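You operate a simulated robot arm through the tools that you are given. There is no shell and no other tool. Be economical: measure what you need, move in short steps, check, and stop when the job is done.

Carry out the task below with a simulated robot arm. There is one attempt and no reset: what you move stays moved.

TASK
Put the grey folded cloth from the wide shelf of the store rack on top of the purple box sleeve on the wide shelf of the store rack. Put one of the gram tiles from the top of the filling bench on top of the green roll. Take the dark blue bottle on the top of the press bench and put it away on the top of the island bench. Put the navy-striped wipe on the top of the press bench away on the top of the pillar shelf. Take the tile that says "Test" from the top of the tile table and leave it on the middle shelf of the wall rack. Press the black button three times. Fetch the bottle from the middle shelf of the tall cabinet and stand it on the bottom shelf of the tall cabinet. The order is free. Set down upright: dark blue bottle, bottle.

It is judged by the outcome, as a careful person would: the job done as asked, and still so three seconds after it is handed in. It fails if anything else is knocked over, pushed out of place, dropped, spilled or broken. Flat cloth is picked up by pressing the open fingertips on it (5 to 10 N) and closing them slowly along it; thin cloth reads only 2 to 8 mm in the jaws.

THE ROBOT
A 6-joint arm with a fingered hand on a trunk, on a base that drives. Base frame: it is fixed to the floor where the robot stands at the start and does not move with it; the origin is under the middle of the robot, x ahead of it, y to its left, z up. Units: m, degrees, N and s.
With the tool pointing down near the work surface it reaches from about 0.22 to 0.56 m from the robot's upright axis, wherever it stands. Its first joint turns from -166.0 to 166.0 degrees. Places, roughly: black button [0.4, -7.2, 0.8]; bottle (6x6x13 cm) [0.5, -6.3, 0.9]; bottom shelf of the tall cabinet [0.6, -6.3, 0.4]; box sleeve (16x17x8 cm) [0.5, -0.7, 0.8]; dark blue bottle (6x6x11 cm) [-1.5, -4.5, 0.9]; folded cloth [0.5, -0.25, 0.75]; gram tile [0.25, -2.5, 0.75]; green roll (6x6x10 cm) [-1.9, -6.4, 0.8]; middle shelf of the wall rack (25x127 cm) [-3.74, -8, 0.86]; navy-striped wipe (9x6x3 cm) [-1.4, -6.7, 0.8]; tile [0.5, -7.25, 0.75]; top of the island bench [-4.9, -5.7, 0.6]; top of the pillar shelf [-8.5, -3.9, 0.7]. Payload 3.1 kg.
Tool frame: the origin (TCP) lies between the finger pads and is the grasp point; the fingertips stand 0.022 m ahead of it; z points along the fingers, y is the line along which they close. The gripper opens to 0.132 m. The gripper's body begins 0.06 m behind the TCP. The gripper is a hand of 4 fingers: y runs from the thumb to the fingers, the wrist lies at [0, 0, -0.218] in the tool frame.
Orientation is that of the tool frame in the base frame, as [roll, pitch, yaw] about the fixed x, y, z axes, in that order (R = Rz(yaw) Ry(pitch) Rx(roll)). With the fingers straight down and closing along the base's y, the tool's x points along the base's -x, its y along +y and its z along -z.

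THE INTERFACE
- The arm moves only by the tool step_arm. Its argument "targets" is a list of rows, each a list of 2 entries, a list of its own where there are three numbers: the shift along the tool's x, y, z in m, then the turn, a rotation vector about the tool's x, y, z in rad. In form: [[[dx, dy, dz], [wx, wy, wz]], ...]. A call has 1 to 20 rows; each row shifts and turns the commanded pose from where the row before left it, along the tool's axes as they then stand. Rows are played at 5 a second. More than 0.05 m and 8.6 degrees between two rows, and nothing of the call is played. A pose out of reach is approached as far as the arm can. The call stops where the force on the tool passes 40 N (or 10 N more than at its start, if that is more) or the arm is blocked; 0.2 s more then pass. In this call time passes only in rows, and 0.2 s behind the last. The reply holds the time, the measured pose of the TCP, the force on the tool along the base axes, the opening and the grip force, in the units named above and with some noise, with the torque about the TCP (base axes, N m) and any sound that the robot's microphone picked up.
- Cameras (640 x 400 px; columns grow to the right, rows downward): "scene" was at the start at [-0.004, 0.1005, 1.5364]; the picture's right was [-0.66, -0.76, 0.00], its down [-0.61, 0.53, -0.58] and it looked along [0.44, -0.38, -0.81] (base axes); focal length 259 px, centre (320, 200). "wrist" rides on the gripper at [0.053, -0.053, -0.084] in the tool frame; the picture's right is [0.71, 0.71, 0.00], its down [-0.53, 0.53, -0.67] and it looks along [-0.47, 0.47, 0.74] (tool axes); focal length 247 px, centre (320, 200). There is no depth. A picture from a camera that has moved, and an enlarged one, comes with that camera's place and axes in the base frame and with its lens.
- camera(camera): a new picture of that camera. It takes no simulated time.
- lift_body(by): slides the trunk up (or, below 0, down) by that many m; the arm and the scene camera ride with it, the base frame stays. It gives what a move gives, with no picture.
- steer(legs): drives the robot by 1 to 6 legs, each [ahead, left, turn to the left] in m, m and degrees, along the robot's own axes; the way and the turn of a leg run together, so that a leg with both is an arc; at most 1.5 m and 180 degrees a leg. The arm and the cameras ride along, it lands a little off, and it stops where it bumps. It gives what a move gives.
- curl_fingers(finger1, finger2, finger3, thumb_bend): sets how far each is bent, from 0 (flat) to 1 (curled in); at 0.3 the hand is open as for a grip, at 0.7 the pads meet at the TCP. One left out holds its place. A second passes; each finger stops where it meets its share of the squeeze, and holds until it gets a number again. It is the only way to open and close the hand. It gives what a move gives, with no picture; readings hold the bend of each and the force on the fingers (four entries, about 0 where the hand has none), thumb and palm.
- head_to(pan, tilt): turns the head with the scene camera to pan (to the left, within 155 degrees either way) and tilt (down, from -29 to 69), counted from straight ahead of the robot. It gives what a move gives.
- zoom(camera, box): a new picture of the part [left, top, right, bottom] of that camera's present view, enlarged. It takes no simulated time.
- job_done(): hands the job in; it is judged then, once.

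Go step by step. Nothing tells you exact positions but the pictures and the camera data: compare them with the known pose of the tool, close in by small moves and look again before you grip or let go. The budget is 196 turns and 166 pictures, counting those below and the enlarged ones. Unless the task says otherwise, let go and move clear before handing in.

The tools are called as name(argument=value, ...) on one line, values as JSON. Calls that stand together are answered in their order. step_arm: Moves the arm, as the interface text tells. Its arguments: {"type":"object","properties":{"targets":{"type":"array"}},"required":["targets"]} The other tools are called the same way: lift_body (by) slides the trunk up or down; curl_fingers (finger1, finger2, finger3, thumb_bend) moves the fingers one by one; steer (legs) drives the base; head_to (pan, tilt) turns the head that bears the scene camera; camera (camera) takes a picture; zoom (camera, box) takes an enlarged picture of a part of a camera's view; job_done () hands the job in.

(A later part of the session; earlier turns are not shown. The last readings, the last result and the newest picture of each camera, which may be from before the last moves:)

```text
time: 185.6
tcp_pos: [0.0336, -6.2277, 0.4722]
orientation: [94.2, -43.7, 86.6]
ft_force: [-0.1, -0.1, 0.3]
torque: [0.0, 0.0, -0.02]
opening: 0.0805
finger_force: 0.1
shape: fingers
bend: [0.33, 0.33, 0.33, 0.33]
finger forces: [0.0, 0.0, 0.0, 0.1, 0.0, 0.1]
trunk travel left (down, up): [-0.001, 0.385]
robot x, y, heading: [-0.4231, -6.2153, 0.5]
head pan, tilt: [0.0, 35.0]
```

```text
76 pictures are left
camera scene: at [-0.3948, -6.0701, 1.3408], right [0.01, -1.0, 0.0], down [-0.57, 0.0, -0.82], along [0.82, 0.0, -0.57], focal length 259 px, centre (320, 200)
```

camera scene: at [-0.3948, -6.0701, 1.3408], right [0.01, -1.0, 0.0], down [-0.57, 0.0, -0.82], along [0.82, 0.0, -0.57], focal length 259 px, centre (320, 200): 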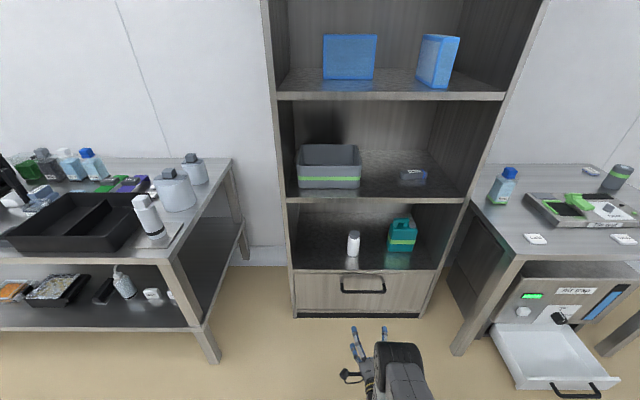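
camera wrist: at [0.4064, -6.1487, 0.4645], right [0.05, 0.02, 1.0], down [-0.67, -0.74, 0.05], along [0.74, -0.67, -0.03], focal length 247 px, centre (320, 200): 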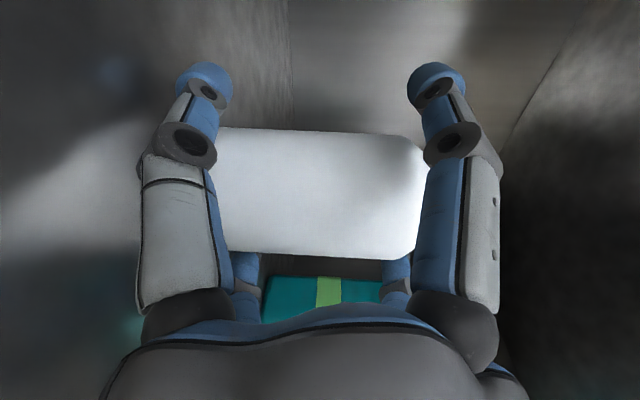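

The bottle stands on the bottom shelf. Next the tile table; I bring the trunk and arm back up and turn the tool downward again.

lift_body(by=0.225)

step_arm(targets=[[[0.0276, 0.0288, 0.008], [0, 0, 0]], [[0.0276, 0.0288, 0.008], [0, 0, 0]], [[0.0276, 0.0288, 0.008], [0, 0, 0]], [[0.0276, 0.0288, 0.008], [0, 0, 0]], [[0.0276, 0.0288, 0.008], [0, 0, 0]], [[0.0276, 0.0288, 0.008], [0, 0, 0]], [[0.0276, 0.0288, 0.008], [0, 0, 0]], [[0.0276, 0.0288, 0.008], [0, 0, 0]], [[0.0276, 0.0288, 0.008], [0, 0, 0]], [[0.0276, 0.0288, 0.008], [0, 0, 0]]])

step_arm(targets=[[[0, 0, 0], [0, 0, -0.131]], [[0, 0, 0], [0, 0, -0.131]], [[0, 0, 0], [0, 0, -0.131]], [[0, 0, 0], [0, 0, -0.131]], [[0, 0, 0], [0, 0, -0.131]], [[0, 0, 0], [0, 0, -0.131]], [[0, -0.031, -0.0022], [0.1428, 0, 0]], [[0, -0.031, -0.0022], [0.1428, 0, 0]], [[0, -0.031, -0.0022], [0.1428, 0, 0]], [[0, -0.031, -0.0022], [0.1428, 0, 0]], [[0, -0.031, -0.0022], [0.1428, 0, 0]], [[0, -0.031, -0.0022], [0.1428, 0, 0]], [[0, -0.031, -0.0022], [0.1428, 0, 0]], [[0, -0.031, -0.0022], [0.1428, 0, 0]], [[0, -0.031, -0.0022], [0.1428, 0, 0]], [[0, -0.031, -0.0022], [0.1428, 0, 0]], [[0, -0.02, -0.001], [0.09, 0, 0]]])

head_to(pan=-35, tilt=35)

camera(camera="scene")

```text
time: 187.9
tcp_pos: [0.0351, -6.2274, 0.6951]
orientation: [94.4, -43.8, 86.8]
ft_force: [-1.2, -0.2, 1.2]
torque: [0.0, -0.02, -0.02]
opening: 0.0808
finger_force: 0.1
shape: fingers
bend: [0.33, 0.33, 0.33, 0.33]
finger forces: [0.1, 0.0, 0.1, 0.0, 0.1, 0.0]
trunk travel left (down, up): [-0.226, 0.16]
robot x, y, heading: [-0.4223, -6.2188, 0.2]
head pan, tilt: [0.0, 35.0]
```

```text
time: 190.2
tcp_pos: [0.135, -6.2286, 1.0917]
orientation: [94.3, -43.8, 86.8]
ft_force: [0.0, -0.3, 0.5]
torque: [0.03, 0.02, -0.02]
opening: 0.0808
finger_force: 0.1
shape: fingers
bend: [0.33, 0.33, 0.33, 0.33]
finger forces: [0.0, 0.0, 0.1, 0.1, 0.0, 0.0]
trunk travel left (down, up): [-0.226, 0.16]
robot x, y, heading: [-0.4254, -6.2205, 0.4]
head pan, tilt: [0.0, 35.0]
```

```text
time: 193.8
tcp_pos: [-0.0842, -6.2317, 0.8835]
orientation: [-179.9, 1.4, 89.7]
ft_force: [0.3, 0.4, -0.4]
torque: [-0.02, -0.01, -0.01]
opening: 0.0804
finger_force: 0.0
shape: fingers
bend: [0.33, 0.33, 0.33, 0.33]
finger forces: [0.1, 0.0, 0.0, 0.1, 0.0, 0.0]
trunk travel left (down, up): [-0.226, 0.16]
robot x, y, heading: [-0.4252, -6.2192, 0.4]
head pan, tilt: [0.0, 35.0]
```

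```text
time: 194.8
tcp_pos: [-0.0833, -6.2326, 0.8839]
orientation: [-180.0, 1.3, 89.8]
ft_force: [-0.5, -0.1, -0.2]
torque: [0.02, -0.01, 0.01]
opening: 0.0809
finger_force: 0.0
shape: fingers
bend: [0.33, 0.33, 0.33, 0.33]
finger forces: [0.0, 0.0, 0.1, 0.1, 0.0, 0.0]
trunk travel left (down, up): [-0.226, 0.16]
robot x, y, heading: [-0.4241, -6.2193, 0.2]
head pan, tilt: [-35.0, 35.0]
```

```text
75 pictures are left
camera scene: at [-0.4102, -6.1206, 1.565], right [-0.57, -0.82, 0.0], down [-0.47, 0.33, -0.82], along [0.67, -0.47, -0.57], focal length 259 px, centre (320, 200)
```

scene: 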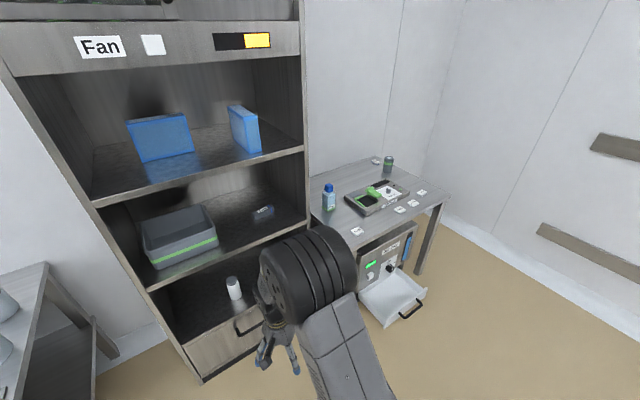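

The air-trap drawer under the table is pulled out, which limits where I can stand. I zoom on the table top to locate the button and tiles.

zoom(camera="scene", box=[310, 150, 450, 240])

steer(legs=[[-0.25, 0, 0], [0, -1.1, 0]])

head_to(pan=10, tilt=35)

camera(camera="scene")

```text
4.44 times, centred on (380, 195) of scene
camera zoom: at [-0.4102, -6.1206, 1.565], right [-0.57, -0.82, 0.0], down [-0.47, 0.33, -0.82], along [0.67, -0.47, -0.57], focal length 1151 px, centre (53, 222)
```

zoom: 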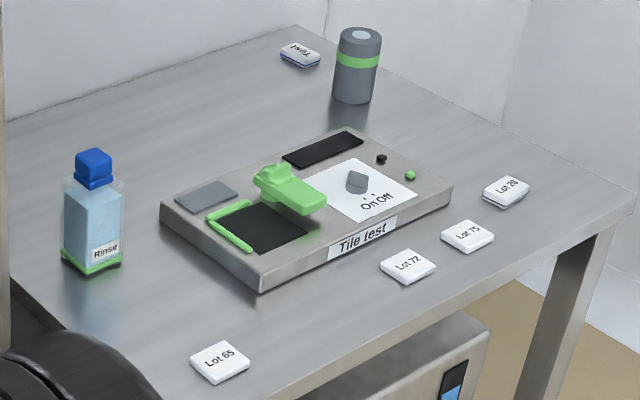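

```text
time: 201.8
tcp_pos: [-0.3209, -7.3297, 0.8824]
orientation: [180.0, 1.3, 90.3]
ft_force: [-0.5, -0.6, -0.2]
torque: [-0.01, 0.02, 0.0]
opening: 0.0807
finger_force: 0.1
shape: fingers
bend: [0.33, 0.33, 0.33, 0.33]
finger forces: [0.0, 0.0, 0.1, 0.1, 0.0, 0.1]
trunk travel left (down, up): [-0.226, 0.16]
robot x, y, heading: [-0.6634, -7.316, 0.9]
head pan, tilt: [-35.0, 35.0]
```

```text
time: 202.9
tcp_pos: [-0.3209, -7.3298, 0.8847]
orientation: [-179.9, 1.3, 90.4]
ft_force: [0.6, -0.6, 1.0]
torque: [0.03, 0.0, 0.01]
opening: 0.0804
finger_force: 0.0
shape: fingers
bend: [0.33, 0.33, 0.33, 0.33]
finger forces: [0.0, 0.1, 0.1, 0.0, 0.1, 0.1]
trunk travel left (down, up): [-0.226, 0.16]
robot x, y, heading: [-0.6606, -7.3167, 0.7]
head pan, tilt: [10.0, 35.0]
```

```text
73 pictures are left
camera scene: at [-0.6356, -7.1548, 1.565], right [0.19, -0.98, 0.0], down [-0.56, -0.11, -0.82], along [0.8, 0.15, -0.57], focal length 259 px, centre (320, 200)
```

scene: 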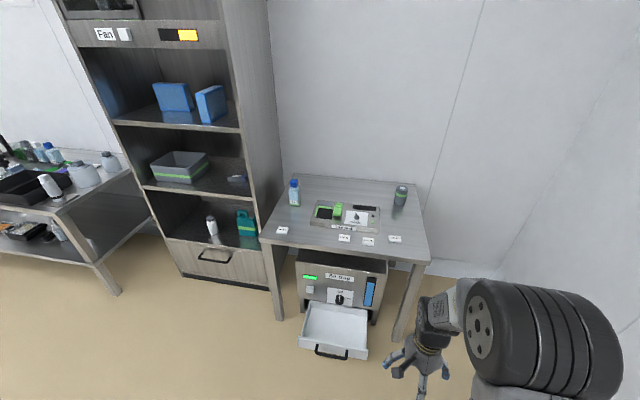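

zoom(camera="scene", box=[260, 165, 440, 265])

```text
3.56 times, centred on (350, 215) of scene
camera zoom: at [-0.6356, -7.1548, 1.565], right [0.19, -0.98, 0.0], down [-0.56, -0.11, -0.82], along [0.8, 0.15, -0.57], focal length 921 px, centre (213, 147)
```

zoom: 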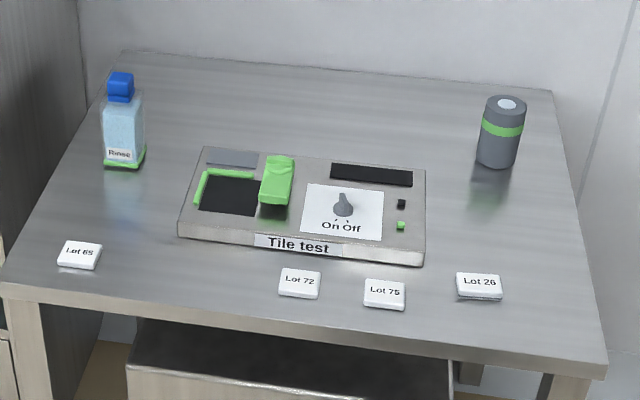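

The "Test" tile is at the back, hidden behind the grey can at about (0.73, -7.41); the black button is at (0.409, -7.229, 0.76). I'll enter the gap between the table's south end (y≈-7.48) and the wall (y≈-8.14); first a closer look at the gap.

step_arm(targets=[[[0, -0.03, -0.03], [0, 0, 0]], [[0, -0.03, -0.03], [0, 0, 0]], [[0, -0.03, -0.03], [0, 0, 0]], [[0, 0, -0.04], [0, 0, 0]]])

steer(legs=[[0, -0.3, 0]])

head_to(pan=-15, tilt=40)

camera(camera="scene")

```text
time: 203.9
tcp_pos: [-0.4121, -7.3271, 1.0145]
orientation: [-180.0, 1.3, 90.2]
ft_force: [0.8, 0.2, 0.7]
torque: [-0.03, -0.02, -0.01]
opening: 0.0811
finger_force: 0.0
shape: fingers
bend: [0.33, 0.33, 0.33, 0.33]
finger forces: [0.0, 0.1, 0.1, 0.1, 0.0, 0.0]
trunk travel left (down, up): [-0.226, 0.16]
robot x, y, heading: [-0.6593, -7.317, 0.6]
head pan, tilt: [10.0, 35.0]
```

```text
time: 206.0
tcp_pos: [-0.4068, -7.6288, 1.0143]
orientation: [180.0, 1.1, 90.3]
ft_force: [1.2, -0.1, -0.8]
torque: [0.01, 0.01, -0.05]
opening: 0.0808
finger_force: 0.0
shape: fingers
bend: [0.33, 0.33, 0.33, 0.33]
finger forces: [0.0, 0.0, 0.0, 0.1, 0.1, 0.0]
trunk travel left (down, up): [-0.226, 0.16]
robot x, y, heading: [-0.6553, -7.6186, 0.9]
head pan, tilt: [10.0, 35.0]
```

```text
time: 206.9
tcp_pos: [-0.4071, -7.6274, 1.0146]
orientation: [-179.9, 1.3, 90.2]
ft_force: [-0.5, 0.2, -0.7]
torque: [0.0, 0.0, 0.0]
opening: 0.0808
finger_force: 0.0
shape: fingers
bend: [0.33, 0.33, 0.33, 0.33]
finger forces: [0.0, 0.0, 0.1, 0.0, 0.1, 0.0]
trunk travel left (down, up): [-0.226, 0.16]
robot x, y, heading: [-0.6561, -7.617, 0.7]
head pan, tilt: [-15.0, 40.0]
```

```text
71 pictures are left
camera scene: at [-0.6354, -7.4921, 1.5574], right [-0.24, -0.97, 0.0], down [-0.62, 0.16, -0.77], along [0.74, -0.19, -0.64], focal length 259 px, centre (320, 200)
```

scene: 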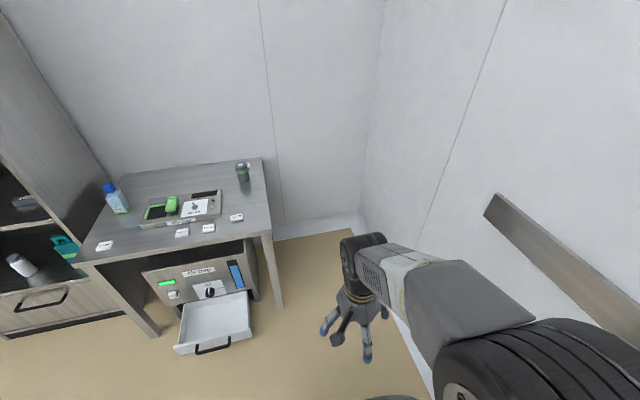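

The gap is about 0.68 m wide. I align at y≈-7.82 and enter in two legs.

steer(legs=[[0, -0.2, -0.7], [0.5, 0, 0]])

head_to(pan=35, tilt=60)

camera(camera="scene")

```text
time: 211.0
tcp_pos: [0.0965, -7.8293, 1.0155]
orientation: [-179.9, 1.2, 89.5]
ft_force: [0.0, 0.1, -0.6]
torque: [-0.03, 0.01, -0.02]
opening: 0.0806
finger_force: 0.1
shape: fingers
bend: [0.33, 0.33, 0.33, 0.33]
finger forces: [0.1, 0.1, 0.0, 0.1, 0.0, 0.0]
trunk travel left (down, up): [-0.226, 0.16]
robot x, y, heading: [-0.1527, -7.8196, 0.2]
head pan, tilt: [-15.0, 40.0]
```

```text
time: 212.2
tcp_pos: [0.0961, -7.8291, 1.0142]
orientation: [-180.0, 1.3, 89.5]
ft_force: [0.1, 1.0, -1.0]
torque: [0.01, -0.01, -0.01]
opening: 0.0806
finger_force: 0.1
shape: fingers
bend: [0.33, 0.33, 0.33, 0.33]
finger forces: [0.1, 0.0, 0.0, 0.0, 0.0, 0.0]
trunk travel left (down, up): [-0.226, 0.16]
robot x, y, heading: [-0.1517, -7.8201, 0.3]
head pan, tilt: [35.0, 60.0]
```

```text
70 pictures are left
camera scene: at [-0.1576, -7.6313, 1.5307], right [0.57, -0.82, 0.0], down [-0.71, -0.5, -0.5], along [0.41, 0.29, -0.87], focal length 259 px, centre (320, 200)
```

scene: 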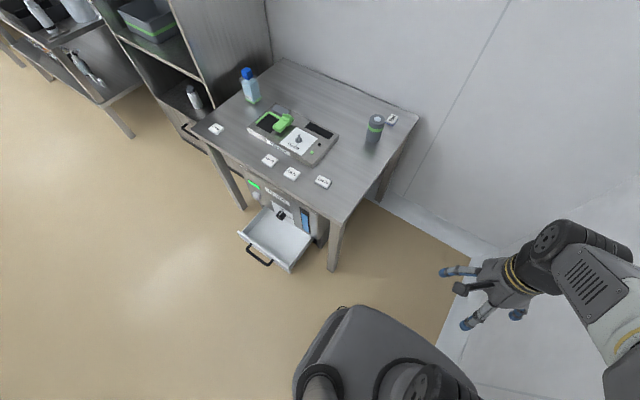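

Base fits with about 10 cm on each side. The "Test" tile shows at (0.734, -7.385) beside the can. Driving further in.

steer(legs=[[0.6, 0, 0]])

head_to(pan=75, tilt=50)

camera(camera="scene")

```text
time: 215.6
tcp_pos: [0.6948, -7.8289, 1.0131]
orientation: [-180.0, 1.3, 89.4]
ft_force: [-1.0, 0.3, 0.1]
torque: [0.01, 0.02, 0.01]
opening: 0.0808
finger_force: 0.1
shape: fingers
bend: [0.33, 0.33, 0.33, 0.33]
finger forces: [0.0, 0.2, 0.0, 0.1, 0.0, 0.0]
trunk travel left (down, up): [-0.226, 0.16]
robot x, y, heading: [0.4428, -7.8186, 0.0]
head pan, tilt: [35.0, 60.0]
```

```text
time: 216.7
tcp_pos: [0.6942, -7.8283, 1.0154]
orientation: [-180.0, 1.2, 89.5]
ft_force: [-0.3, -0.5, -1.0]
torque: [-0.04, 0.03, 0.0]
opening: 0.0806
finger_force: 0.1
shape: fingers
bend: [0.33, 0.33, 0.33, 0.33]
finger forces: [0.0, 0.0, 0.1, 0.0, 0.0, 0.0]
trunk travel left (down, up): [-0.226, 0.16]
robot x, y, heading: [0.4462, -7.8146, 0.2]
head pan, tilt: [75.0, 50.0]
```

```text
69 pictures are left
camera scene: at [0.4058, -7.5944, 1.5432], right [0.97, -0.26, 0.0], down [-0.2, -0.74, -0.64], along [0.17, 0.62, -0.77], focal length 259 px, centre (320, 200)
```

scene: 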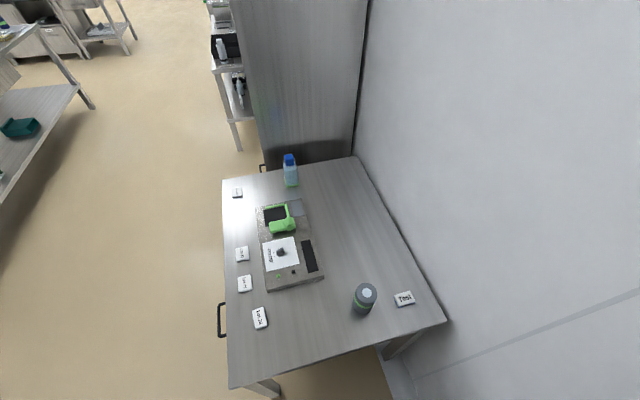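

zoom(camera="scene", box=[230, 200, 430, 340])

```text
2.86 times, centred on (330, 270) of scene
camera zoom: at [0.4058, -7.5944, 1.5432], right [0.97, -0.26, 0.0], down [-0.2, -0.74, -0.64], along [0.17, 0.62, -0.77], focal length 740 px, centre (291, 0)
```

zoom: 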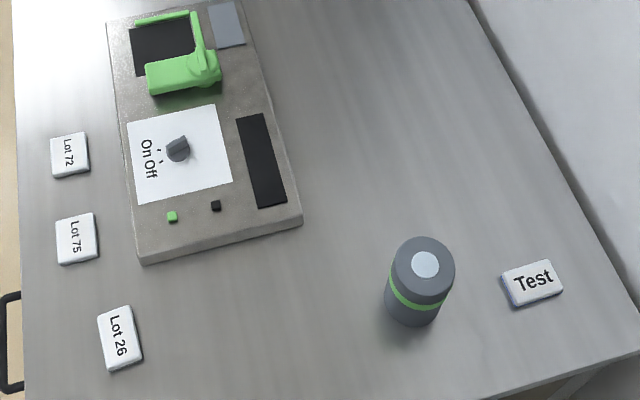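

I have a clear top view: the black button at (0.414, -7.23), the Test tile at (0.733, -7.393) with its long side along x. I strafe 4 cm nearer, swing the arm over the table and turn the hand by −90°.

steer(legs=[[0, 0.035, 0]])

step_arm(targets=[[[0.041, -0.006, 0], [0, 0, 0]], [[0.041, -0.006, 0], [0, 0, 0]], [[0.041, -0.006, 0], [0, 0, 0]], [[0.041, -0.006, 0], [0, 0, 0]], [[0.041, -0.006, 0], [0, 0, 0]], [[0.041, -0.006, 0], [0, 0, 0]], [[0.041, -0.006, 0], [0, 0, 0]], [[0.041, -0.006, 0], [0, 0, 0]], [[0, 0, 0], [0, 0, -0.1428]], [[0, 0, 0], [0, 0, -0.1428]], [[0, 0, 0], [0, 0, -0.1428]], [[0, 0, 0], [0, 0, -0.1428]], [[0, 0, 0], [0, 0, -0.1428]], [[0, 0, 0], [0, 0, -0.1428]], [[0, 0, 0], [0, 0, -0.1428]], [[0, 0, 0], [0, 0, -0.1428]], [[0, 0, 0], [0, 0, -0.1428]], [[0, 0, 0], [0, 0, -0.1428]], [[0, 0, 0], [0, 0, -0.1428]]])

camera(camera="scene")

camera(camera="wrist")

```text
time: 217.5
tcp_pos: [0.6934, -7.7916, 1.0151]
orientation: [-179.9, 1.4, 89.4]
ft_force: [-0.2, 0.1, -0.6]
torque: [-0.02, 0.0, 0.02]
opening: 0.0806
finger_force: 0.0
shape: fingers
bend: [0.33, 0.33, 0.33, 0.33]
finger forces: [0.1, 0.0, 0.0, 0.0, 0.0, 0.1]
trunk travel left (down, up): [-0.226, 0.16]
robot x, y, heading: [0.4449, -7.7814, 0.0]
head pan, tilt: [75.0, 50.0]
```

```text
time: 221.5
tcp_pos: [0.6495, -7.4659, 1.0074]
orientation: [-178.6, 0.0, 179.6]
ft_force: [-0.2, -0.9, -0.4]
torque: [0.0, 0.03, 0.0]
opening: 0.0808
finger_force: 0.0
shape: fingers
bend: [0.33, 0.33, 0.33, 0.33]
finger forces: [0.0, 0.0, 0.1, 0.1, 0.0, 0.0]
trunk travel left (down, up): [-0.226, 0.16]
robot x, y, heading: [0.446, -7.7829, -0.1]
head pan, tilt: [75.0, 50.0]
```

```text
67 pictures are left
camera scene: at [0.4058, -7.5593, 1.5432], right [0.97, -0.26, 0.0], down [-0.2, -0.74, -0.64], along [0.17, 0.62, -0.77], focal length 259 px, centre (320, 200)
```

scene: 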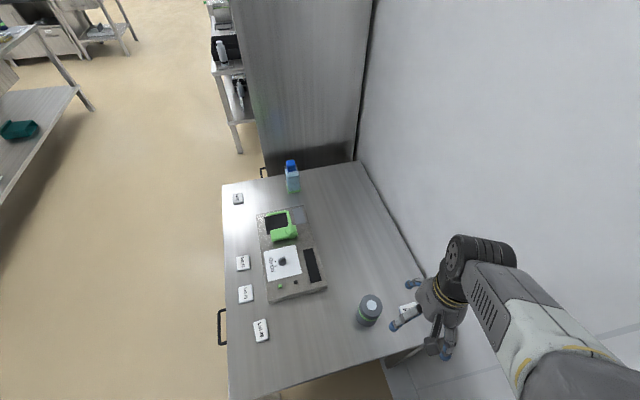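

```text
66 pictures are left
camera wrist: at [0.5954, -7.5168, 1.0933], right [-0.7, 0.71, -0.02], down [0.53, 0.54, 0.66], along [0.47, 0.45, -0.75], focal length 247 px, centre (320, 200)
```

wrist: 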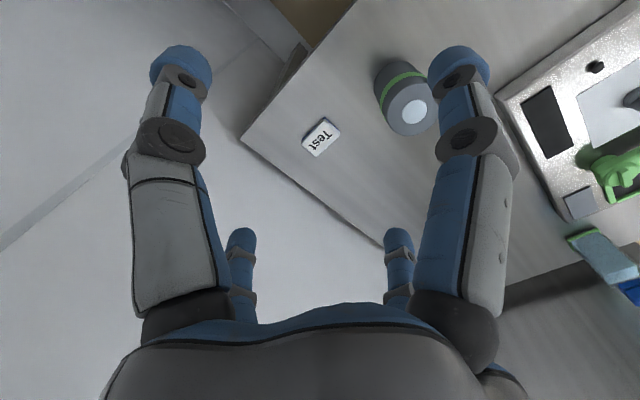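

Now the button: I'll use the thumb with the hand tilted 20° outward and finger 2 curled away. Moving above it first.

curl_fingers(finger1=0.3, finger2=1.0, finger3=0.3, thumb_bend=0.33)

step_arm(targets=[[[0.0297, 0.0365, 0], [0, 0, 0]], [[0.0297, 0.0365, 0], [0, 0, 0]], [[0.0297, 0.0365, 0], [0, 0, 0]], [[0.0297, 0.0365, 0], [0, 0, 0]], [[0.0297, 0.0365, 0], [0, 0, 0]], [[0.0297, 0.0365, 0], [0, 0, 0]], [[0.0297, 0.0365, 0], [0, 0, 0]], [[0.0297, 0.0365, 0], [0, 0, 0]], [[0, 0, 0.03], [-0.117, 0, 0]], [[0, 0, 0.03], [-0.117, 0, 0]], [[0, -0.01, 0.03], [-0.117, 0, 0]]])

camera(camera="wrist")

camera(camera="scene")

```text
time: 222.5
tcp_pos: [0.6493, -7.4651, 1.0069]
orientation: [-178.7, 0.0, 179.6]
ft_force: [0.2, -0.3, 0.2]
torque: [-0.01, 0.02, -0.03]
opening: 0.0843
finger_force: 0.0
shape: fingers
bend: [0.3, 1.0, 0.3, 0.33]
finger forces: [0.0, 0.0, 0.0, 0.0, 0.1, 0.1]
trunk travel left (down, up): [-0.226, 0.16]
robot x, y, heading: [0.4465, -7.78, -0.1]
head pan, tilt: [75.0, 50.0]
```

```text
time: 224.9
tcp_pos: [0.4313, -7.2504, 0.8978]
orientation: [161.2, -0.1, 179.5]
ft_force: [-0.2, 0.6, -0.2]
torque: [0.04, 0.0, 0.01]
opening: 0.0842
finger_force: 0.1
shape: fingers
bend: [0.3, 1.0, 0.3, 0.33]
finger forces: [0.0, 0.0, 0.0, 0.0, 0.0, 0.0]
out of reach, approached as far as the arm can: row 6, 7, 8
trunk travel left (down, up): [-0.226, 0.16]
robot x, y, heading: [0.4488, -7.781, 0.0]
head pan, tilt: [75.0, 50.0]
```

```text
65 pictures are left
camera wrist: at [0.3765, -7.3277, 0.962], right [-0.7, 0.68, 0.23], down [0.53, 0.28, 0.8], along [0.48, 0.68, -0.55], focal length 247 px, centre (320, 200)
```

wrist: 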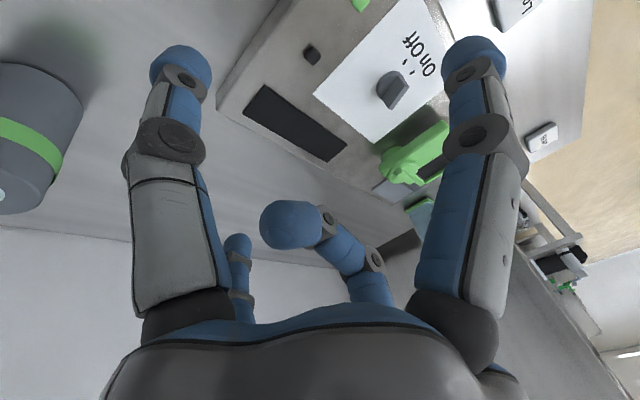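

```text
64 pictures are left
camera scene: at [0.4057, -7.5598, 1.5433], right [0.97, -0.26, 0.0], down [-0.2, -0.74, -0.64], along [0.17, 0.62, -0.77], focal length 259 px, centre (320, 200)
```

scene: 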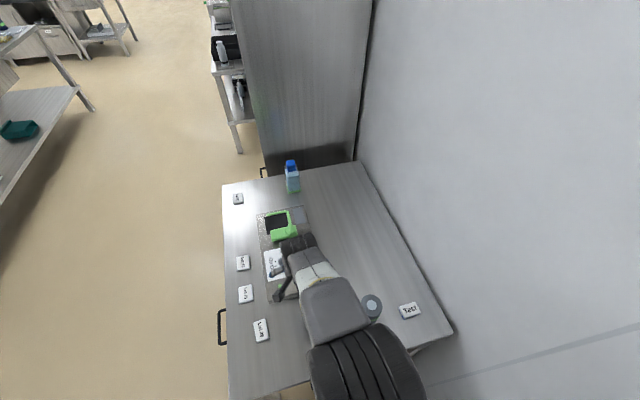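

The button shows at (0.413, -7.232), in agreement. I approach to just above it with the thumb.

step_arm(targets=[[[0.006, 0.0165, 0.03], [0, 0, 0]], [[0.006, 0.0165, 0.03], [0, 0, 0]], [[0.006, 0.0165, 0.03], [0, 0, 0]]])

camera(camera="wrist")

zoom(camera="scene", box=[240, 210, 340, 310])

```text
time: 225.7
tcp_pos: [0.4148, -7.1738, 0.8266]
orientation: [161.3, 0.0, 179.5]
ft_force: [1.0, -1.0, 0.4]
torque: [-0.01, 0.01, 0.01]
opening: 0.0844
finger_force: 0.1
shape: fingers
bend: [0.3, 1.0, 0.3, 0.33]
finger forces: [0.1, 0.0, 0.0, 0.0, 0.0, 0.0]
trunk travel left (down, up): [-0.226, 0.16]
robot x, y, heading: [0.4428, -7.7813, 0.2]
head pan, tilt: [75.0, 50.0]
```

```text
63 pictures are left
camera wrist: at [0.3593, -7.2503, 0.891], right [-0.7, 0.68, 0.23], down [0.53, 0.28, 0.8], along [0.48, 0.68, -0.55], focal length 247 px, centre (320, 200)
```

wrist: 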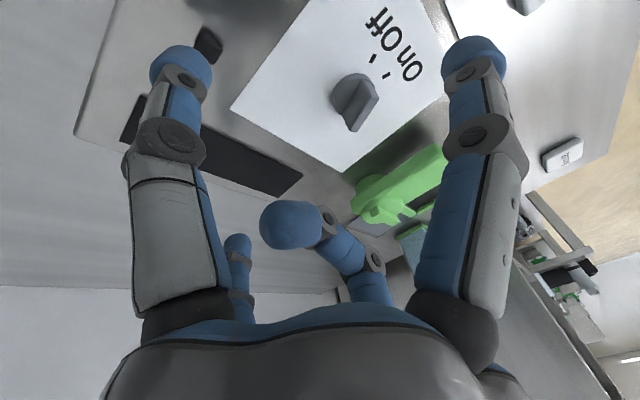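

```text
4.00 times, centred on (290, 260) of scene
camera zoom: at [0.4056, -7.5581, 1.543], right [0.97, -0.26, 0.0], down [-0.2, -0.74, -0.64], along [0.17, 0.62, -0.77], focal length 1036 px, centre (440, -40)
```

zoom: 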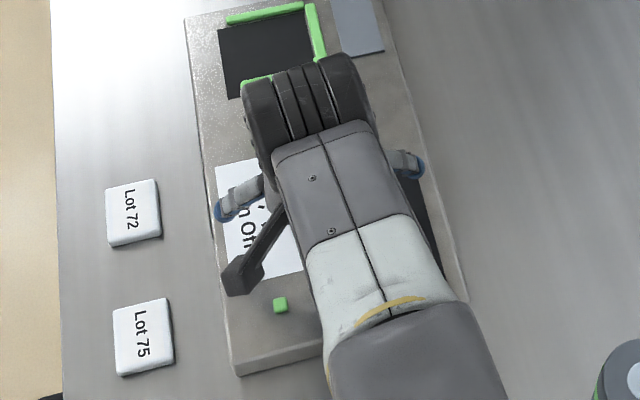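

The thumb tip is about 7 mm short in y; I correct and lower toward the button.

step_arm(targets=[[[0.002, 0.0062, 0.002], [0, 0, 0]], [[0, -0.0026, 0.0076], [0, 0, 0]], [[0, -0.0013, 0.0038], [0, 0, 0]]])

zoom(camera="wrist", box=[120, 0, 320, 140])

```text
time: 226.5
tcp_pos: [0.4122, -7.1698, 0.8179]
orientation: [161.2, 0.0, 179.5]
ft_force: [0.6, -0.3, 0.2]
torque: [0.02, 0.01, 0.01]
opening: 0.0843
finger_force: 0.1
shape: fingers
bend: [0.3, 1.0, 0.3, 0.33]
finger forces: [0.1, 0.0, 0.0, 0.0, 0.0, 0.0]
out of reach, approached as far as the arm can: row 3
trunk travel left (down, up): [-0.226, 0.16]
robot x, y, heading: [0.4434, -7.7802, -0.2]
head pan, tilt: [75.0, 50.0]
```

```text
2.86 times, centred on (220, 70) of wrist
camera zoom: at [0.3579, -7.2475, 0.8807], right [-0.7, 0.68, 0.23], down [0.53, 0.28, 0.8], along [0.48, 0.68, -0.55], focal length 706 px, centre (606, 571)
```

zoom: 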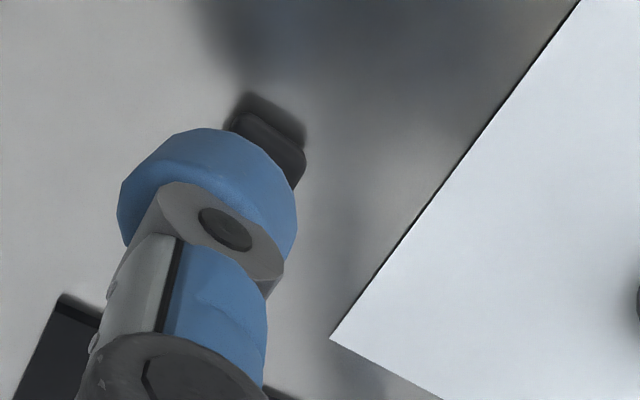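

Laterally aligned. The arm is at its reach limit going down, so I lower with the trunk.

lift_body(by=-0.008)

lift_body(by=-0.004)

```text
time: 227.1
tcp_pos: [0.4138, -7.1697, 0.8103]
orientation: [161.2, 0.0, 179.5]
ft_force: [0.3, 0.8, -0.3]
torque: [0.0, -0.04, -0.01]
opening: 0.0843
finger_force: 0.1
shape: fingers
bend: [0.3, 1.0, 0.3, 0.33]
finger forces: [0.1, 0.1, 0.1, 0.1, 0.0, 0.0]
trunk travel left (down, up): [-0.218, 0.168]
robot x, y, heading: [0.4445, -7.7826, 0.0]
head pan, tilt: [75.0, 50.0]
```

```text
time: 227.6
tcp_pos: [0.4127, -7.1699, 0.8038]
orientation: [161.2, 0.0, 179.5]
ft_force: [-0.7, 0.0, -0.2]
torque: [0.01, -0.02, 0.0]
opening: 0.0846
finger_force: 0.0
shape: fingers
bend: [0.3, 1.0, 0.3, 0.33]
finger forces: [0.1, 0.0, 0.0, 0.0, 0.1, 0.0]
trunk travel left (down, up): [-0.214, 0.172]
robot x, y, heading: [0.4444, -7.7811, 0.1]
head pan, tilt: [75.0, 50.0]
```

lift_body(by=-0.003)

zoom(camera="wrist", box=[120, 0, 320, 140])

```text
time: 228.1
tcp_pos: [0.4116, -7.1706, 0.8022]
orientation: [161.3, -0.1, 179.4]
ft_force: [0.7, -0.2, -0.4]
torque: [-0.04, 0.05, 0.0]
opening: 0.0844
finger_force: 0.1
shape: fingers
bend: [0.3, 1.0, 0.3, 0.33]
finger forces: [0.1, 0.0, 0.0, 0.0, 0.0, 0.0]
trunk travel left (down, up): [-0.211, 0.175]
robot x, y, heading: [0.442, -7.782, -0.0]
head pan, tilt: [75.0, 50.0]
```

```text
2.86 times, centred on (220, 70) of wrist
camera zoom: at [0.3579, -7.2477, 0.8658], right [-0.7, 0.68, 0.23], down [0.53, 0.28, 0.8], along [0.48, 0.68, -0.55], focal length 706 px, centre (606, 571)
```

zoom: 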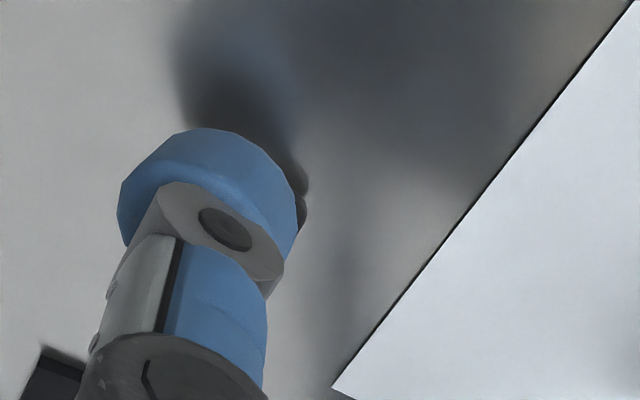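

lift_body(by=-0.004)

lift_body(by=-0.003)

```text
time: 228.7
tcp_pos: [0.4116, -7.1717, 0.7998]
orientation: [161.1, 0.1, 179.6]
ft_force: [1.0, 0.6, 0.3]
torque: [-0.03, 0.03, -0.03]
opening: 0.0843
finger_force: 0.5
shape: fingers
bend: [0.3, 1.0, 0.3, 0.33]
finger forces: [0.0, 0.0, 0.1, 0.0, 0.9, 0.0]
trunk travel left (down, up): [-0.207, 0.179]
robot x, y, heading: [0.4446, -7.7787, 0.3]
head pan, tilt: [75.0, 50.0]
heard: click
```

```text
time: 229.2
tcp_pos: [0.4129, -7.1713, 0.7978]
orientation: [161.0, 0.0, 179.4]
ft_force: [-0.5, 0.4, 5.9]
torque: [-0.28, 0.01, -0.02]
opening: 0.0843
finger_force: 1.9
shape: fingers
bend: [0.3, 1.0, 0.3, 0.33]
finger forces: [0.0, 0.0, 0.0, 0.0, 4.8, 0.0]
trunk travel left (down, up): [-0.204, 0.182]
robot x, y, heading: [0.4476, -7.78, -0.0]
head pan, tilt: [75.0, 50.0]
```

A click: press one. I release fully and press again, twice.

lift_body(by=0.014)

lift_body(by=-0.0125)

lift_body(by=0.014)

```text
time: 229.8
tcp_pos: [0.4127, -7.1699, 0.8089]
orientation: [161.3, 0.0, 179.5]
ft_force: [-0.1, -0.3, 0.0]
torque: [-0.03, 0.0, 0.0]
opening: 0.0845
finger_force: 0.1
shape: fingers
bend: [0.3, 1.0, 0.3, 0.33]
finger forces: [0.0, 0.0, 0.0, 0.1, 0.0, 0.1]
trunk travel left (down, up): [-0.218, 0.168]
robot x, y, heading: [0.4419, -7.781, 0.0]
head pan, tilt: [75.0, 50.0]
```

```text
time: 230.4
tcp_pos: [0.413, -7.1712, 0.7975]
orientation: [161.0, 0.0, 179.6]
ft_force: [-0.3, -0.4, 1.4]
torque: [-0.11, 0.03, -0.04]
opening: 0.0845
finger_force: 0.6
shape: fingers
bend: [0.3, 1.0, 0.3, 0.33]
finger forces: [0.0, 0.0, 0.1, 0.0, 2.0, 0.0]
trunk travel left (down, up): [-0.206, 0.18]
robot x, y, heading: [0.4388, -7.7832, -0.0]
head pan, tilt: [75.0, 50.0]
heard: click
```

```text
time: 231.0
tcp_pos: [0.4128, -7.1703, 0.811]
orientation: [161.1, 0.0, 179.6]
ft_force: [0.3, -0.6, -0.1]
torque: [0.01, 0.01, 0.01]
opening: 0.0843
finger_force: 0.1
shape: fingers
bend: [0.3, 1.0, 0.3, 0.33]
finger forces: [0.0, 0.0, 0.1, 0.0, 0.0, 0.0]
trunk travel left (down, up): [-0.22, 0.166]
robot x, y, heading: [0.4432, -7.7819, -0.0]
head pan, tilt: [75.0, 50.0]
```

Second click heard. Third press, then away.

lift_body(by=-0.014)

lift_body(by=0.08)

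```text
time: 231.6
tcp_pos: [0.412, -7.1704, 0.7973]
orientation: [161.0, 0.0, 179.5]
ft_force: [-0.2, 0.7, 2.0]
torque: [-0.12, 0.0, 0.0]
opening: 0.0844
finger_force: 1.2
shape: fingers
bend: [0.3, 1.0, 0.3, 0.33]
finger forces: [0.0, 0.0, 0.0, 0.0, 1.8, 0.0]
trunk travel left (down, up): [-0.206, 0.18]
robot x, y, heading: [0.446, -7.7813, -0.0]
head pan, tilt: [75.0, 50.0]
heard: click
```

```text
time: 232.8
tcp_pos: [0.4131, -7.1714, 0.876]
orientation: [161.2, -0.1, 179.6]
ft_force: [-0.2, 0.1, 1.0]
torque: [0.0, -0.04, -0.04]
opening: 0.0842
finger_force: 0.0
shape: fingers
bend: [0.3, 1.0, 0.3, 0.33]
finger forces: [0.0, 0.0, 0.1, 0.1, 0.1, 0.0]
trunk travel left (down, up): [-0.286, 0.1]
robot x, y, heading: [0.4415, -7.783, 0.0]
head pan, tilt: [75.0, 50.0]
```

All three clicks registered. Now the Test tile: I level the hand, rise and move over it, with finger 1 (can side) curled away.

step_arm(targets=[[[0, 0, -0.03], [0.11, 0, 0]], [[0, 0, -0.03], [0.11, 0, 0]], [[0, 0, -0.02], [0.11, 0, 0]], [[-0.035, -0.0245, 0], [0, 0, 0]], [[-0.035, -0.0245, 0], [0, 0, 0]], [[-0.035, -0.0245, 0], [0, 0, 0]], [[-0.035, -0.0245, 0], [0, 0, 0]], [[-0.035, -0.0245, 0], [0, 0, 0]], [[-0.035, -0.0245, 0], [0, 0, 0]], [[-0.035, -0.0245, 0], [0, 0, 0]], [[-0.035, -0.0245, 0], [0, 0, 0]], [[-0.035, -0.0245, 0], [0, 0, 0]]])

curl_fingers(finger1=1.0, finger2=0.5, finger3=0.33, thumb_bend=0.5)

camera(camera="wrist")

```text
time: 235.4
tcp_pos: [0.7309, -7.4642, 0.9863]
orientation: [-180.0, -0.1, 179.5]
ft_force: [-0.2, 0.9, 0.5]
torque: [-0.02, -0.02, -0.03]
opening: 0.0844
finger_force: 0.0
shape: fingers
bend: [0.3, 1.0, 0.3, 0.33]
finger forces: [0.0, 0.1, 0.0, 0.0, 0.1, 0.1]
out of reach, approached as far as the arm can: row 1, 2, 3
trunk travel left (down, up): [-0.286, 0.1]
robot x, y, heading: [0.4439, -7.785, -0.3]
head pan, tilt: [75.0, 50.0]
```

```text
time: 236.4
tcp_pos: [0.7297, -7.4641, 0.9863]
orientation: [-179.9, 0.1, 179.6]
ft_force: [0.5, 0.9, 0.2]
torque: [0.0, -0.03, 0.0]
opening: 0.0517
finger_force: 0.1
shape: fingers
bend: [1.0, 0.5, 0.33, 0.5]
finger forces: [0.0, 0.0, 0.0, 0.0, 0.0, 0.0]
trunk travel left (down, up): [-0.286, 0.1]
robot x, y, heading: [0.4465, -7.78, 0.0]
head pan, tilt: [75.0, 50.0]
```

```text
59 pictures are left
camera wrist: at [0.6754, -7.5173, 1.0717], right [-0.7, 0.71, 0.0], down [0.53, 0.52, 0.67], along [0.48, 0.47, -0.74], focal length 247 px, centre (320, 200)
```

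wrist: 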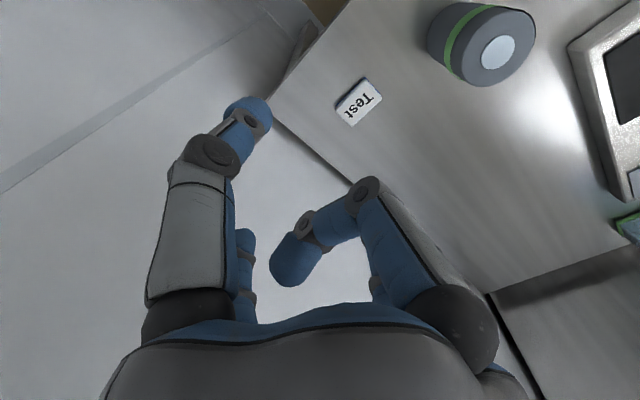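

The tile's centre is at (0.730, -7.391). Moving over it and descending to 6 cm above.

step_arm(targets=[[[0, 0.0365, 0], [0, 0, 0]], [[0, 0.0365, 0], [0, 0, 0]], [[0, 0, 0.037], [0, 0, 0]], [[0, 0, 0.037], [0, 0, 0]], [[0, 0, 0.037], [0, 0, 0]], [[0, 0, 0.037], [0, 0, 0]], [[0, 0, 0.035], [0, 0, 0]]])

camera(camera="wrist")

camera(camera="scene")

```text
time: 238.0
tcp_pos: [0.7309, -7.3897, 0.8018]
orientation: [-179.9, -0.1, 179.5]
ft_force: [0.7, -0.3, 0.1]
torque: [-0.04, 0.03, 0.01]
opening: 0.0517
finger_force: 0.1
shape: fingers
bend: [1.0, 0.5, 0.33, 0.5]
finger forces: [0.0, 0.0, 0.0, 0.1, 0.1, 0.1]
trunk travel left (down, up): [-0.286, 0.1]
robot x, y, heading: [0.4483, -7.7808, 0.1]
head pan, tilt: [75.0, 50.0]
```

```text
58 pictures are left
camera wrist: at [0.6762, -7.4436, 0.8882], right [-0.7, 0.71, 0.0], down [0.53, 0.52, 0.67], along [0.48, 0.47, -0.75], focal length 247 px, centre (320, 200)
```

wrist: 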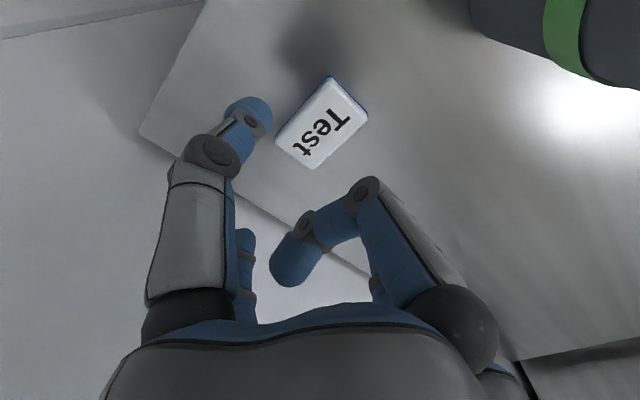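

```text
57 pictures are left
camera scene: at [0.4061, -7.5589, 1.6024], right [0.97, -0.26, 0.0], down [-0.2, -0.74, -0.64], along [0.17, 0.62, -0.77], focal length 259 px, centre (320, 200)
```

scene: 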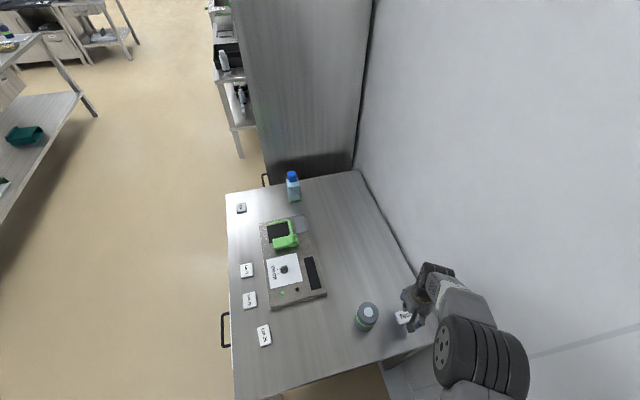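

step_arm(targets=[[[0.004, -0.004, 0.02], [0, 0, 0]], [[0, 0, 0.01], [0, 0, 0]], [[0, 0, 0.006], [0, 0, 0]]])

camera(camera="wrist")

```text
time: 238.8
tcp_pos: [0.7254, -7.3946, 0.7677]
orientation: [-179.9, 0.0, 179.5]
ft_force: [-0.5, -0.4, 0.3]
torque: [-0.05, 0.0, -0.01]
opening: 0.0519
finger_force: 0.0
shape: fingers
bend: [1.0, 0.5, 0.33, 0.5]
finger forces: [0.1, 0.0, 0.1, 0.0, 0.1, 0.0]
trunk travel left (down, up): [-0.286, 0.1]
robot x, y, heading: [0.4409, -7.7821, -0.0]
head pan, tilt: [75.0, 50.0]
```

```text
56 pictures are left
camera wrist: at [0.6718, -7.448, 0.8529], right [-0.7, 0.71, 0.0], down [0.53, 0.52, 0.67], along [0.48, 0.47, -0.74], focal length 247 px, centre (320, 200)
```

wrist: 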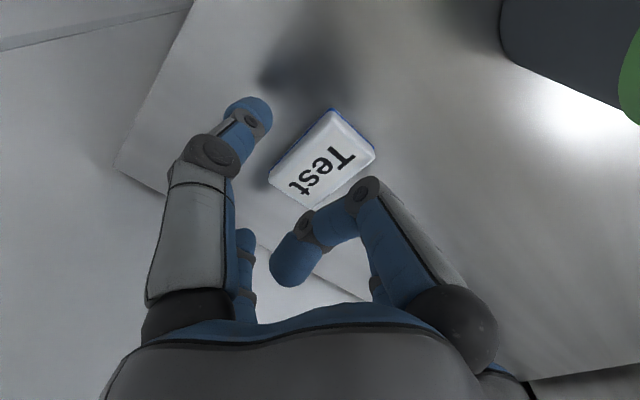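

step_arm(targets=[[[0, 0, 0.004], [0, 0, 0]], [[0, 0, 0.003], [0, 0, 0]], [[0, 0, 0.003], [0, 0, 0]], [[0, 0, 0.003], [0, 0, 0]]])

```text
time: 239.8
tcp_pos: [0.7268, -7.395, 0.7556]
orientation: [-179.9, 0.0, 179.5]
ft_force: [0.5, 0.2, 0.7]
torque: [0.0, 0.03, 0.01]
opening: 0.0518
finger_force: 0.0
shape: fingers
bend: [1.0, 0.5, 0.33, 0.5]
finger forces: [0.0, 0.1, 0.0, 0.1, 0.0, 0.0]
trunk travel left (down, up): [-0.286, 0.1]
robot x, y, heading: [0.4438, -7.7786, 0.1]
head pan, tilt: [75.0, 50.0]
```

step_arm(targets=[[[0, 0, 0.003], [0, 0, 0]], [[0, 0, 0.003], [0, 0, 0]]])

camera(camera="wrist")

```text
time: 240.4
tcp_pos: [0.7267, -7.3945, 0.7492]
orientation: [179.9, 0.0, 179.4]
ft_force: [0.6, -0.7, 3.0]
torque: [0.12, 0.01, 0.01]
opening: 0.0518
finger_force: 1.9
shape: fingers
bend: [1.0, 0.5, 0.33, 0.5]
finger forces: [0.1, 3.3, 0.0, 0.1, 0.2, 0.0]
trunk travel left (down, up): [-0.286, 0.1]
robot x, y, heading: [0.4446, -7.7841, 0.4]
head pan, tilt: [75.0, 50.0]
```

```text
55 pictures are left
camera wrist: at [0.672, -7.4476, 0.8341], right [-0.7, 0.71, 0.0], down [0.53, 0.52, 0.67], along [0.48, 0.47, -0.74], focal length 247 px, centre (320, 200)
```

wrist: 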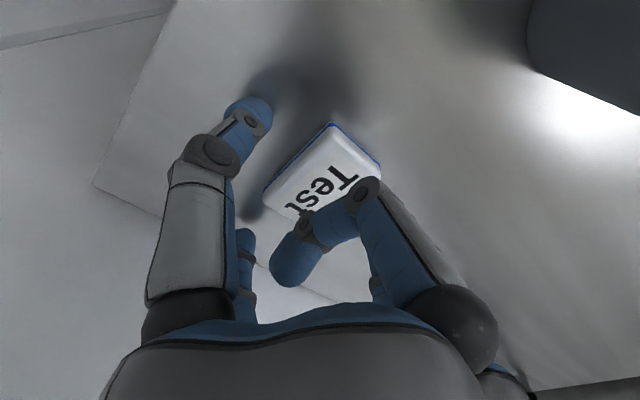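

Touching the table. Raise 1.5 mm and close on the tile.

step_arm(targets=[[[0, 0, -0.0015], [0, 0, 0]]])

curl_fingers(finger2=0.65, thumb_bend=0.65)

curl_fingers(finger2=0.7, thumb_bend=0.7)

step_arm(targets=[[[0, 0, -0.01], [0, 0, 0]], [[0, 0, -0.02], [0, 0, 0]], [[0, 0, -0.03], [0, 0, 0]]])

camera(camera="wrist")

```text
time: 240.8
tcp_pos: [0.7262, -7.3946, 0.7479]
orientation: [-179.8, -0.1, 179.6]
ft_force: [0.1, -0.4, -0.2]
torque: [-0.02, -0.03, 0.02]
opening: 0.0517
finger_force: 0.0
shape: fingers
bend: [1.0, 0.5, 0.33, 0.5]
finger forces: [0.0, 0.0, 0.0, 0.0, 0.0, 0.1]
trunk travel left (down, up): [-0.286, 0.1]
robot x, y, heading: [0.4482, -7.7818, 0.2]
head pan, tilt: [75.0, 50.0]
```

```text
time: 241.8
tcp_pos: [0.7263, -7.3956, 0.7501]
orientation: [-179.9, 0.0, 179.5]
ft_force: [1.2, -0.7, 0.1]
torque: [0.02, 0.03, 0.01]
opening: 0.0409
finger_force: 4.5
shape: fingers
bend: [1.0, 0.59, 0.33, 0.61]
finger forces: [0.1, 4.3, 0.1, 0.1, 4.2, 0.0]
trunk travel left (down, up): [-0.286, 0.1]
robot x, y, heading: [0.4465, -7.7792, -0.0]
head pan, tilt: [75.0, 50.0]
```

```text
time: 242.8
tcp_pos: [0.7258, -7.3952, 0.7503]
orientation: [-179.7, 0.0, 179.6]
ft_force: [0.4, 0.1, 0.3]
torque: [0.04, -0.05, 0.0]
opening: 0.0397
finger_force: 8.1
shape: fingers
bend: [1.0, 0.59, 0.33, 0.63]
finger forces: [0.0, 8.1, 0.0, 0.0, 8.1, 0.0]
trunk travel left (down, up): [-0.286, 0.1]
robot x, y, heading: [0.4471, -7.7842, 0.0]
head pan, tilt: [75.0, 50.0]
```

```text
time: 243.6
tcp_pos: [0.7266, -7.3938, 0.8106]
orientation: [-180.0, 0.0, 179.5]
ft_force: [-0.4, 0.9, -0.4]
torque: [0.02, -0.01, -0.01]
opening: 0.0398
finger_force: 8.3
shape: fingers
bend: [1.0, 0.59, 0.33, 0.63]
finger forces: [0.0, 8.2, 0.1, 0.1, 8.2, 0.0]
trunk travel left (down, up): [-0.286, 0.1]
robot x, y, heading: [0.4488, -7.7798, -0.2]
head pan, tilt: [75.0, 50.0]
```

```text
54 pictures are left
camera wrist: at [0.6725, -7.4472, 0.8954], right [-0.7, 0.71, 0.0], down [0.53, 0.52, 0.67], along [0.48, 0.47, -0.74], focal length 247 px, centre (320, 200)
```

wrist: 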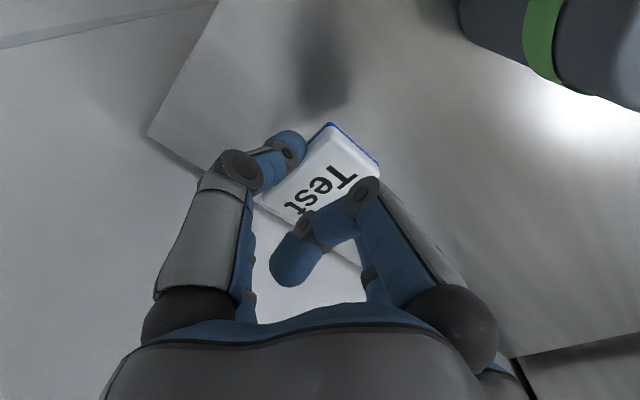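

The Test tile is held. I raise and retract the arm, back out of the gap and head for the wall rack.

step_arm(targets=[[[0, 0, -0.04], [0, 0, 0]], [[0, 0, -0.04], [0, 0, 0]], [[0, 0, -0.04], [0, 0, 0]], [[0, -0.02, -0.04], [0, 0, 0]], [[0, -0.035, -0.03], [0, 0, 0]], [[0.006, -0.04, 0], [0, 0, 0]], [[0.006, -0.04, 0], [0, 0, 0]], [[0.006, -0.04, 0], [0, 0, 0]], [[0.006, -0.04, 0], [0, 0, 0]]])

steer(legs=[[-1.1, 0, 0], [0, 0.3, 0], [-1.5, 0, 0], [0, 0, -90], [0, -0.6, 0], [-0.4, 0, 0]])

head_to(pan=-30, tilt=20)

camera(camera="scene")

```text
time: 245.6
tcp_pos: [0.6998, -7.6125, 1.0007]
orientation: [179.9, -0.1, 179.5]
ft_force: [0.3, 1.0, -0.3]
torque: [0.03, 0.01, -0.01]
opening: 0.0395
finger_force: 8.0
shape: fingers
bend: [1.0, 0.59, 0.33, 0.63]
finger forces: [0.1, 8.1, 0.0, 0.0, 8.1, 0.0]
trunk travel left (down, up): [-0.286, 0.1]
robot x, y, heading: [0.4456, -7.7769, -0.0]
head pan, tilt: [75.0, 50.0]
```

```text
time: 268.8
tcp_pos: [-2.5739, -7.3194, 1.0002]
orientation: [-180.0, 0.0, 89.2]
ft_force: [-0.1, -1.5, 0.1]
torque: [0.02, 0.02, -0.02]
opening: 0.0399
finger_force: 8.4
shape: fingers
bend: [1.0, 0.59, 0.33, 0.63]
finger forces: [0.0, 8.0, 0.0, 0.0, 8.0, 0.1]
trunk travel left (down, up): [-0.286, 0.1]
robot x, y, heading: [-2.7427, -7.0652, -90.2]
head pan, tilt: [75.0, 50.0]
```

```text
time: 270.6
tcp_pos: [-2.5725, -7.3217, 1.0013]
orientation: [-179.9, 0.0, 89.2]
ft_force: [0.1, 0.2, -0.2]
torque: [0.05, 0.0, 0.03]
opening: 0.0397
finger_force: 7.8
shape: fingers
bend: [1.0, 0.59, 0.33, 0.63]
finger forces: [0.0, 8.0, 0.0, 0.0, 8.0, 0.0]
trunk travel left (down, up): [-0.286, 0.1]
robot x, y, heading: [-2.7436, -7.066, -90.2]
head pan, tilt: [-30.0, 20.0]
```

```text
53 pictures are left
camera scene: at [-2.6412, -7.0856, 1.648], right [-0.86, 0.5, 0.0], down [0.17, 0.3, -0.94], along [-0.47, -0.81, -0.34], focal length 259 px, centre (320, 200)
```

scene: 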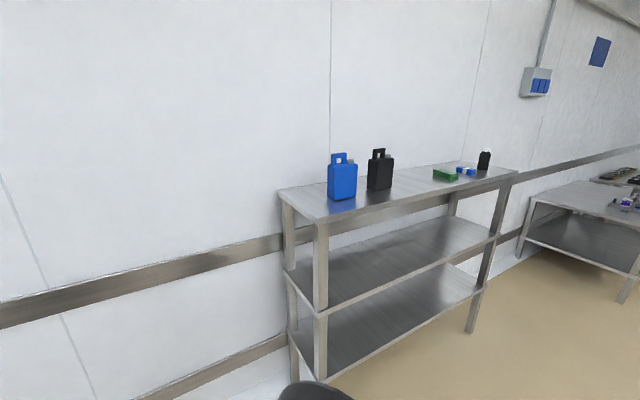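

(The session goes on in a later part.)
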